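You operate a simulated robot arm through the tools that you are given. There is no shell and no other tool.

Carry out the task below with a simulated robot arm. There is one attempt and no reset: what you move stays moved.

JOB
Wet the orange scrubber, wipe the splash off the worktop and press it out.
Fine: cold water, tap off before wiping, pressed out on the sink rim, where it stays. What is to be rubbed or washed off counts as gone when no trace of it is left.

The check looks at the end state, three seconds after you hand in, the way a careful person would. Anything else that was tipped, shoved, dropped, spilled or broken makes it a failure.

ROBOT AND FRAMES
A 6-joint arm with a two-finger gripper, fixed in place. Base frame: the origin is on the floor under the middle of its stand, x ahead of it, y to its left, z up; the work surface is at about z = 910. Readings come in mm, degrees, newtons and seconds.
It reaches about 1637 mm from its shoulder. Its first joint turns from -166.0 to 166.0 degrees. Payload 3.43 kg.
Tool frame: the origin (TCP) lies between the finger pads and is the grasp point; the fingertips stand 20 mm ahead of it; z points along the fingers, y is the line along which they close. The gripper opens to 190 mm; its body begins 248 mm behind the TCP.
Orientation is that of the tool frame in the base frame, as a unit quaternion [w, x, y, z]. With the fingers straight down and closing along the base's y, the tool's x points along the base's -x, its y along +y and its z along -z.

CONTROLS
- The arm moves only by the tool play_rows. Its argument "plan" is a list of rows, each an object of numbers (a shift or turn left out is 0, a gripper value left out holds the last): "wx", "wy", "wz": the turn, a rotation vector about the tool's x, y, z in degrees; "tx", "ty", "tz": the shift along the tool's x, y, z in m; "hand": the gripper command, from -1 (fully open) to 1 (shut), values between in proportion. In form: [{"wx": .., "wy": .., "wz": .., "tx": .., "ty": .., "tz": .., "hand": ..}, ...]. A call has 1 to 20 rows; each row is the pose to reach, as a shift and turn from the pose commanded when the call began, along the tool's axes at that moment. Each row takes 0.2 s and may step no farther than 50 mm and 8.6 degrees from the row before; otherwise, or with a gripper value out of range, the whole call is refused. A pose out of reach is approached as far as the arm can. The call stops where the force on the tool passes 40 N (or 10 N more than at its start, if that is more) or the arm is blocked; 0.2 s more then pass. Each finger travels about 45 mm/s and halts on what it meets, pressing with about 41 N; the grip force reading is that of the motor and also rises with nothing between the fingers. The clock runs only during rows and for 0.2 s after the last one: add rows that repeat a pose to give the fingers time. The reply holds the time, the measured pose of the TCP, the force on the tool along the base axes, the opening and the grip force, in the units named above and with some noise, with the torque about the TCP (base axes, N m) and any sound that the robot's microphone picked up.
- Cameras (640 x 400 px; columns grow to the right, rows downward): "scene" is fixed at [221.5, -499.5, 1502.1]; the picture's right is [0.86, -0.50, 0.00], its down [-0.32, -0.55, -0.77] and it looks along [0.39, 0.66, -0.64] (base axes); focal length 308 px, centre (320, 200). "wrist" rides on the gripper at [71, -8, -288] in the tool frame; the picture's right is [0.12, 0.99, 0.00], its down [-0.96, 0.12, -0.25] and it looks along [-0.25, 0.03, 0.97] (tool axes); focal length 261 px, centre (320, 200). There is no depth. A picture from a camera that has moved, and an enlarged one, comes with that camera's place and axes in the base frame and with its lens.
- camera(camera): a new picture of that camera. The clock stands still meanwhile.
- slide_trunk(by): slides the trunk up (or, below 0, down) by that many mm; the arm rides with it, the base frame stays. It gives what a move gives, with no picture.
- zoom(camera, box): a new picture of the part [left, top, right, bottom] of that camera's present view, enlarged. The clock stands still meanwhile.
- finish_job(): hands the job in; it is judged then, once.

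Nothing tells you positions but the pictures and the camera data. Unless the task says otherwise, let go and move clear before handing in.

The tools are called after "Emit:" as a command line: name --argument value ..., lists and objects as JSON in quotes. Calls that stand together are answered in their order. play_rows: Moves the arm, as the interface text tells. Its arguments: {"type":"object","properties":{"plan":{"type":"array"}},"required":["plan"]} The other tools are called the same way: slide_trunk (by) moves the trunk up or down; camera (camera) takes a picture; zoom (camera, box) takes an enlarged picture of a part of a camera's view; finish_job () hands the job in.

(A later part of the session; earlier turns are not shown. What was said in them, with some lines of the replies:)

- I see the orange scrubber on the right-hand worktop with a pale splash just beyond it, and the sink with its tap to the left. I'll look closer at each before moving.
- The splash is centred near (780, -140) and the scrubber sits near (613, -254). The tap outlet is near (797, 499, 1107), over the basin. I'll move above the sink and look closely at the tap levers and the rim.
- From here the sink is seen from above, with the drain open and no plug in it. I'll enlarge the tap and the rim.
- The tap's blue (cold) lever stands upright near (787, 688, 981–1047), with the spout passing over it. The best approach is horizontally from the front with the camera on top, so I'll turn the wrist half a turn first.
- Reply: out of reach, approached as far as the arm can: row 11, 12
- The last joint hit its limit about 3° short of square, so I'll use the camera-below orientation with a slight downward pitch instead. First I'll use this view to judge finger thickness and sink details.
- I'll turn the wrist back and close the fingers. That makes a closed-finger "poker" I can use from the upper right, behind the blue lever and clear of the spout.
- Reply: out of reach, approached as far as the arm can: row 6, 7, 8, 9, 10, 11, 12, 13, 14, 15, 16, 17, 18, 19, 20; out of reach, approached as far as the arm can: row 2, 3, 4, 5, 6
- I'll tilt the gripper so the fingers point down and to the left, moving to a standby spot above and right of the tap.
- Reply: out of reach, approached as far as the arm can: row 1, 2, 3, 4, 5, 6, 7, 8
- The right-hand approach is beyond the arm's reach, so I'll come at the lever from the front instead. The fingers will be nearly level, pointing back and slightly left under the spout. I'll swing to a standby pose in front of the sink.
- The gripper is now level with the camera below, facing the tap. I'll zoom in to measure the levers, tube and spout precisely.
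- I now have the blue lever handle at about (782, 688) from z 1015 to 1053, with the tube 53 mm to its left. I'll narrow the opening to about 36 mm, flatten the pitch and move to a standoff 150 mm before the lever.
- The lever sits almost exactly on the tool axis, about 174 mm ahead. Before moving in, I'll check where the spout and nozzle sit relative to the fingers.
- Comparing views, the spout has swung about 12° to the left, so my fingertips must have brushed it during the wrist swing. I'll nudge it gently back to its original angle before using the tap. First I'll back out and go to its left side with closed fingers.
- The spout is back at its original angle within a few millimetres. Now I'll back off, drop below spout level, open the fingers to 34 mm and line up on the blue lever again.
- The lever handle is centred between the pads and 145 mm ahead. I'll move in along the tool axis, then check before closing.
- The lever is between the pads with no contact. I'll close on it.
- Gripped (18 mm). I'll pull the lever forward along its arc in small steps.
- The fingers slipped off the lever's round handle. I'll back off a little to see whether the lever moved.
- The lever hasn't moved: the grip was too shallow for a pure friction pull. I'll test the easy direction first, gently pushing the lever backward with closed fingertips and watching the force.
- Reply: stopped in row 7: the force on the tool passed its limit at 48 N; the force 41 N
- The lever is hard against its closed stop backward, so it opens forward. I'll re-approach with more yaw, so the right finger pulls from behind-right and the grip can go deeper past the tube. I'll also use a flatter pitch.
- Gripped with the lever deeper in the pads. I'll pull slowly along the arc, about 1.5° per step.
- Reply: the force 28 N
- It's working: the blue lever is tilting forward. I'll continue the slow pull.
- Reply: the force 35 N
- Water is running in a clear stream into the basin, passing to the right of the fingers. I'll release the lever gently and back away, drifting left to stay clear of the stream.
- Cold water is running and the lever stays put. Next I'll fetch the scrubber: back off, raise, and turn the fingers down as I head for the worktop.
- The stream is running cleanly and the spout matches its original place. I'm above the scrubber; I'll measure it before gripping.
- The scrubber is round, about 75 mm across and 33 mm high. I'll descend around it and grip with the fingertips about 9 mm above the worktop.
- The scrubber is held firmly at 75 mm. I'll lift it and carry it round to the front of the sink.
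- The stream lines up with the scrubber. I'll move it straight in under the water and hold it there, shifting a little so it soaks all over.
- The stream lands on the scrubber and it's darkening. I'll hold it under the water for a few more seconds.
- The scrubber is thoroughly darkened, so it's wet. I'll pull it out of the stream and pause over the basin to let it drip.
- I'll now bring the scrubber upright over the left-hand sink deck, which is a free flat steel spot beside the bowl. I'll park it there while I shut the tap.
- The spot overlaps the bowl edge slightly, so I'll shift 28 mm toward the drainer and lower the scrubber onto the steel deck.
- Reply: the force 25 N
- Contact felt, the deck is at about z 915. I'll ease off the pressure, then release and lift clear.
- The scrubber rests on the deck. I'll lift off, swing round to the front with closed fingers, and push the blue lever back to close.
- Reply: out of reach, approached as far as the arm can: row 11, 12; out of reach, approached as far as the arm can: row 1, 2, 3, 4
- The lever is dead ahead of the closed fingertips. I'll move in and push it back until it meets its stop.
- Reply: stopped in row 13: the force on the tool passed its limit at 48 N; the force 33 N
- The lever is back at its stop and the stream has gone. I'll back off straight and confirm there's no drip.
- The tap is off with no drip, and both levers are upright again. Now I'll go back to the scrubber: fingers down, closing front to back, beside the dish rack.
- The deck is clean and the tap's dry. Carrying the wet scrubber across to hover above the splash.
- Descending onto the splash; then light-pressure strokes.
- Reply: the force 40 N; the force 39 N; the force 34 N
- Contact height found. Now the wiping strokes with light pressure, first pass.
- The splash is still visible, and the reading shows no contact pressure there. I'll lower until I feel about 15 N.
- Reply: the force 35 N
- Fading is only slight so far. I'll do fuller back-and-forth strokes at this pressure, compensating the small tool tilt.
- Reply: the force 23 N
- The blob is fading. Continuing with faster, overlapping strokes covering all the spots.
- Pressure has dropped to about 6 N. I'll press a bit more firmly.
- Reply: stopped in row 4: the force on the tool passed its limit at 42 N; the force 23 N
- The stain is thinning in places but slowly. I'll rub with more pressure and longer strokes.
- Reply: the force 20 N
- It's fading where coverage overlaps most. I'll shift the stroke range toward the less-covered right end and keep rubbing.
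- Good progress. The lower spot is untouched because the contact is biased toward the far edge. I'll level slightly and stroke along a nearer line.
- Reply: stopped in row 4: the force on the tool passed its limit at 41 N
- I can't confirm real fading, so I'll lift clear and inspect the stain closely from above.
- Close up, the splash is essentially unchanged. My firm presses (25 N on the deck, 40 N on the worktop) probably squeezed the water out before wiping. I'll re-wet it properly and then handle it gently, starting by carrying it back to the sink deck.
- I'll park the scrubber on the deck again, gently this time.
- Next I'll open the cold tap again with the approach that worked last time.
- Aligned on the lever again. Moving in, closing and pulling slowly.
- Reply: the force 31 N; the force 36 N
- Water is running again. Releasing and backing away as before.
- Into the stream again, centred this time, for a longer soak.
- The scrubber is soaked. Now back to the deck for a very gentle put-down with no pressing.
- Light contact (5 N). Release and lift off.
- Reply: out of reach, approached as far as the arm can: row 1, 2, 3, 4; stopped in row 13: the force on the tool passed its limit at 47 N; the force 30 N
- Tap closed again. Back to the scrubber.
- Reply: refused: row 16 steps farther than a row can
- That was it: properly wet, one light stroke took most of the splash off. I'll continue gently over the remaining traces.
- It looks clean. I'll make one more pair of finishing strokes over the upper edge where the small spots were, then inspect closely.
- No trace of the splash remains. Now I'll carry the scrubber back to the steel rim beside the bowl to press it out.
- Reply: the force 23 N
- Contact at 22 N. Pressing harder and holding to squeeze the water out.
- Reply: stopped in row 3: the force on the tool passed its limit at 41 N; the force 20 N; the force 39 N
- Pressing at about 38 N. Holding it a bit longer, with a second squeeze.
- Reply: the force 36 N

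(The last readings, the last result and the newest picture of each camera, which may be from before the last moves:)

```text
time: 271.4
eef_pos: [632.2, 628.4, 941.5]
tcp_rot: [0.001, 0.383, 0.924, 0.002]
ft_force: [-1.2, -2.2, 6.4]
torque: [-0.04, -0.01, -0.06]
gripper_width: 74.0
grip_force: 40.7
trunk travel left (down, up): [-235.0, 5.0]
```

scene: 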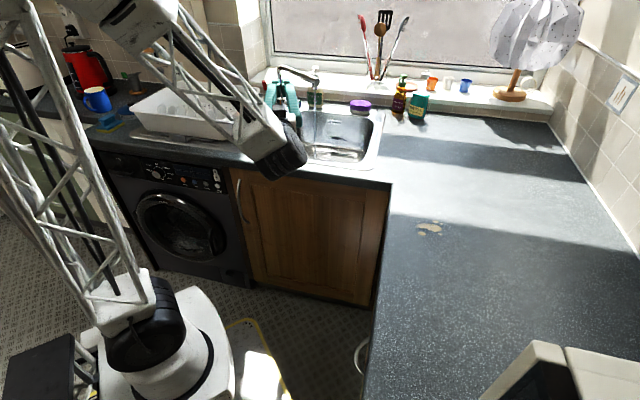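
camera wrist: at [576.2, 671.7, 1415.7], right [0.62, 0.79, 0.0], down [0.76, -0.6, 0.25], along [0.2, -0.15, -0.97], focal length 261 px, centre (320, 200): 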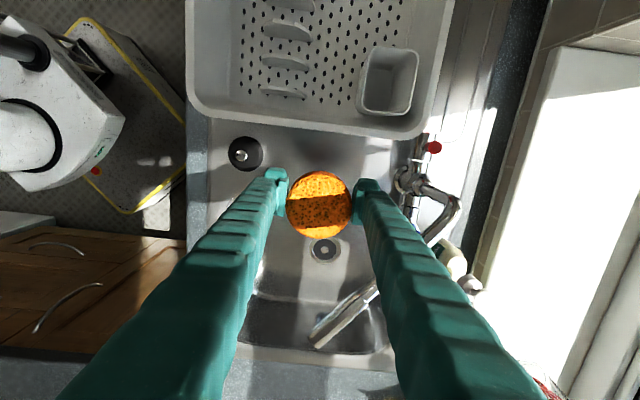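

Pressure eased to light contact. Releasing the scrubber here and lifting clear.

Emit:
play_rows --plan '[{"hand": 0.1}, {"hand": -0.1}, {"hand": -0.1}, {"hand": -0.1}, {"tz": -0.02}, {"tz": -0.06}, {"tz": -0.105}, {"tz": -0.15}, {"tz": -0.195}, {"tz": -0.208}, {"tz": -0.208}]'

Emit:
camera --camera "wrist"

Emit:
zoom --camera "scene" --box '[210, 60, 350, 180]'

```text
time: 273.8
eef_pos: [633.0, 628.6, 1151.5]
tcp_rot: [0.0, 0.383, 0.924, 0.003]
ft_force: [0.3, -0.9, 0.7]
torque: [-0.02, -0.02, -0.04]
gripper_width: 104.5
grip_force: 0.1
trunk travel left (down, up): [-235.0, 5.0]
```

```text
taken
camera wrist: at [576.2, 669.2, 1440.8], right [0.62, 0.79, 0.01], down [0.76, -0.6, 0.25], along [0.2, -0.15, -0.97], focal length 261 px, centre (320, 200)
```

wrist: 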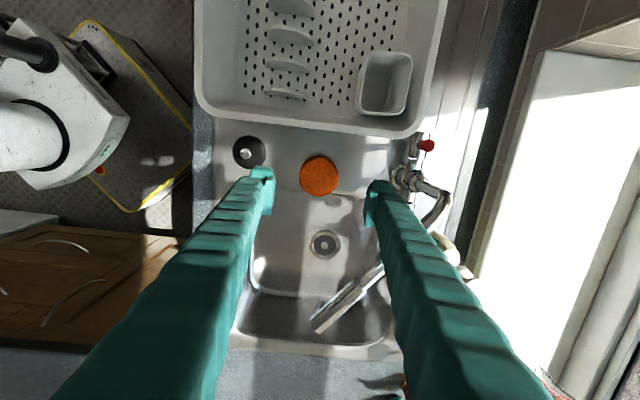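

```text
3.33 times, centred on (280, 120) of scene
camera zoom: at [221.5, -499.5, 1502.1], right [0.86, -0.5, 0.0], down [-0.32, -0.55, -0.77], along [0.39, 0.66, -0.64], focal length 1027 px, centre (453, 467)
```

zoom: 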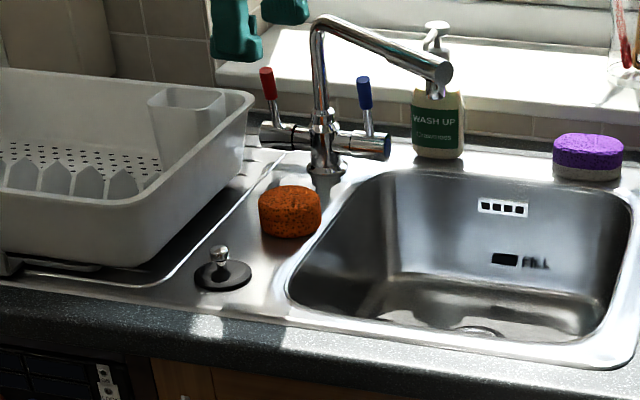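

The scrubber sits on the rim beside the bowl and both levers are upright. I'll move the arm well clear and take a last look over everything.

Emit:
play_rows --plan '[{"tx": -0.0285, "ty": -0.0271, "tz": -0.0}, {"tx": -0.057, "ty": -0.0542, "tz": -0.0}, {"tx": -0.0855, "ty": -0.0813, "tz": -0.0}, {"tx": -0.114, "ty": -0.1084, "tz": -0.0}, {"tx": -0.1425, "ty": -0.1355, "tz": -0.0}, {"tx": -0.171, "ty": -0.1626, "tz": -0.0}, {"tx": -0.1995, "ty": -0.1897, "tz": -0.0}, {"tx": -0.228, "ty": -0.2168, "tz": -0.0}, {"tx": -0.2565, "ty": -0.2439, "tz": -0.0}, {"tx": -0.285, "ty": -0.271, "tz": -0.0}, {"tx": -0.315, "ty": -0.295, "tz": -0.0}, {"tx": -0.315, "ty": -0.295, "tz": -0.0}]'

Emit:
camera --camera "scene"

Emit:
zoom --camera "scene" --box '[230, 60, 390, 180]'

Emit:
zoom --camera "scene" --box '[370, 160, 530, 320]'

Emit:
camera --camera "wrist"

```text
time: 276.4
eef_pos: [645.5, 196.1, 1148.0]
tcp_rot: [0.0, 0.383, 0.924, 0.003]
ft_force: [-0.3, 0.4, -0.1]
torque: [0.0, 0.02, -0.04]
gripper_width: 104.7
grip_force: 0.1
trunk travel left (down, up): [-235.0, 5.0]
```

```text
taken
```

scene: 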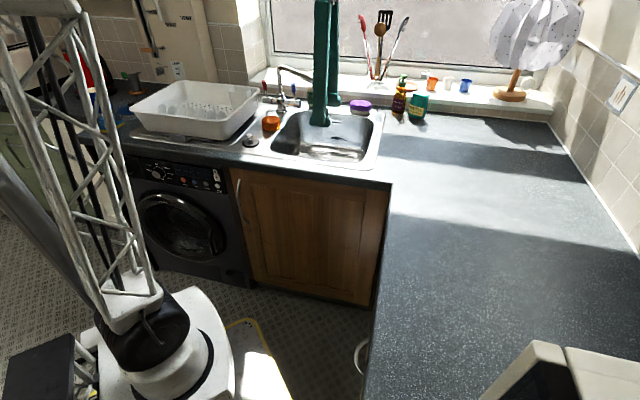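

```text
3.33 times, centred on (310, 120) of scene
camera zoom: at [221.5, -499.5, 1502.1], right [0.86, -0.5, 0.0], down [-0.32, -0.55, -0.77], along [0.39, 0.66, -0.64], focal length 1027 px, centre (353, 467)
```

zoom: 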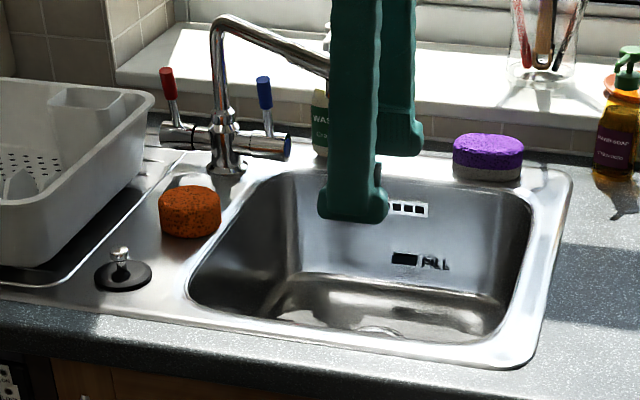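

```text
2.50 times, centred on (450, 240) of scene
camera zoom: at [221.5, -499.5, 1502.1], right [0.86, -0.5, 0.0], down [-0.32, -0.55, -0.77], along [0.39, 0.66, -0.64], focal length 770 px, centre (-5, 100)
```

zoom: 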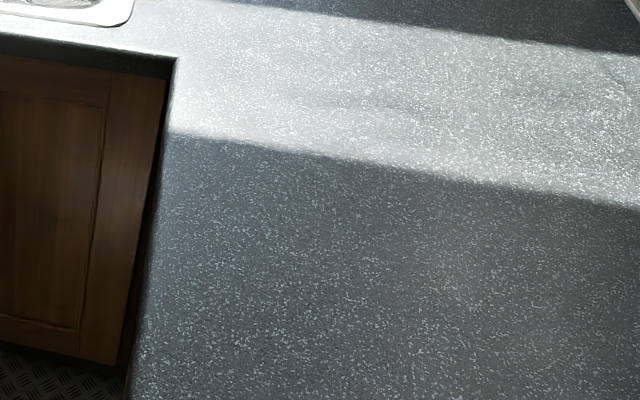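

```text
taken
camera wrist: at [589.5, 238.2, 1437.8], right [0.62, 0.79, 0.01], down [0.76, -0.6, 0.25], along [0.2, -0.15, -0.97], focal length 261 px, centre (320, 200)
```

wrist: 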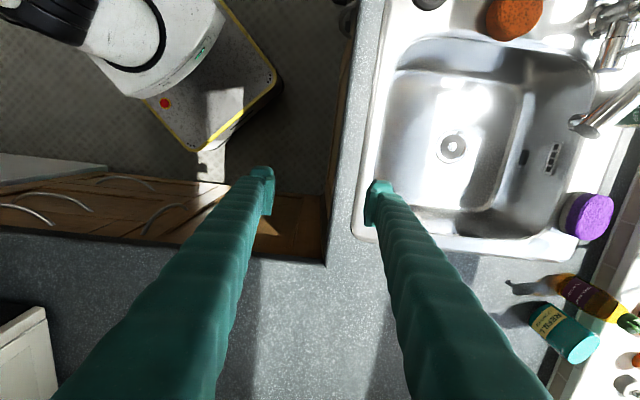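

Emit:
zoom --camera "scene" --box '[390, 160, 500, 230]'

```text
5.71 times, centred on (445, 195) of scene
camera zoom: at [221.5, -499.5, 1502.1], right [0.86, -0.5, 0.0], down [-0.32, -0.55, -0.77], along [0.39, 0.66, -0.64], focal length 1760 px, centre (-394, 229)
```

zoom: 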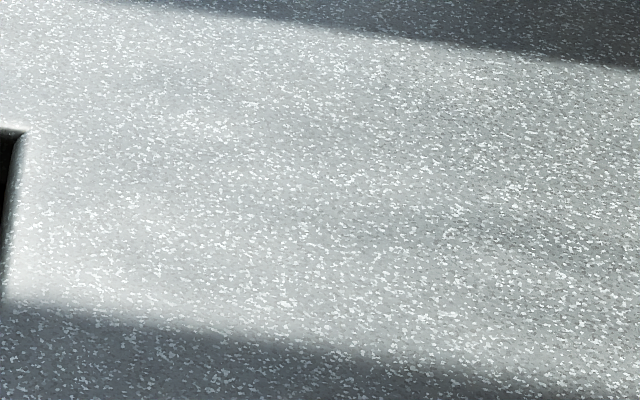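

The worktop shows no trace of the splash. The tap is off with the spout back in place, and the pressed-out scrubber rests on the sink rim. Nothing else has moved and the arm is clear, so I'm handing in.

Emit:
finish_job

```text
The job is handed in.
```

The job is handed in: the splash is gone, the cold tap is off, and the orange scrubber is pressed out and resting on the sink rim beside the bowl.

- **Wiping:** the first attempt did nothing, probably because I had pressed the water out of the scrubber too early. I wet it again under cold water and closed the tap. Light strokes then took the splash off, and close-up views showed no trace left.
- **Pressing out:** I pressed the scrubber down at about 38 N for roughly four seconds on the flat steel between the bowl and the drainer, then let go. I could not see from the pictures how much water was left in it. I took that flat strip to count as the sink rim.
- **Spout:** early on the fingers brushed the tap spout and swung it about 12°. I nudged it back to within about 5 mm of where it was. In the last pictures everything else around the sink looked undisturbed.
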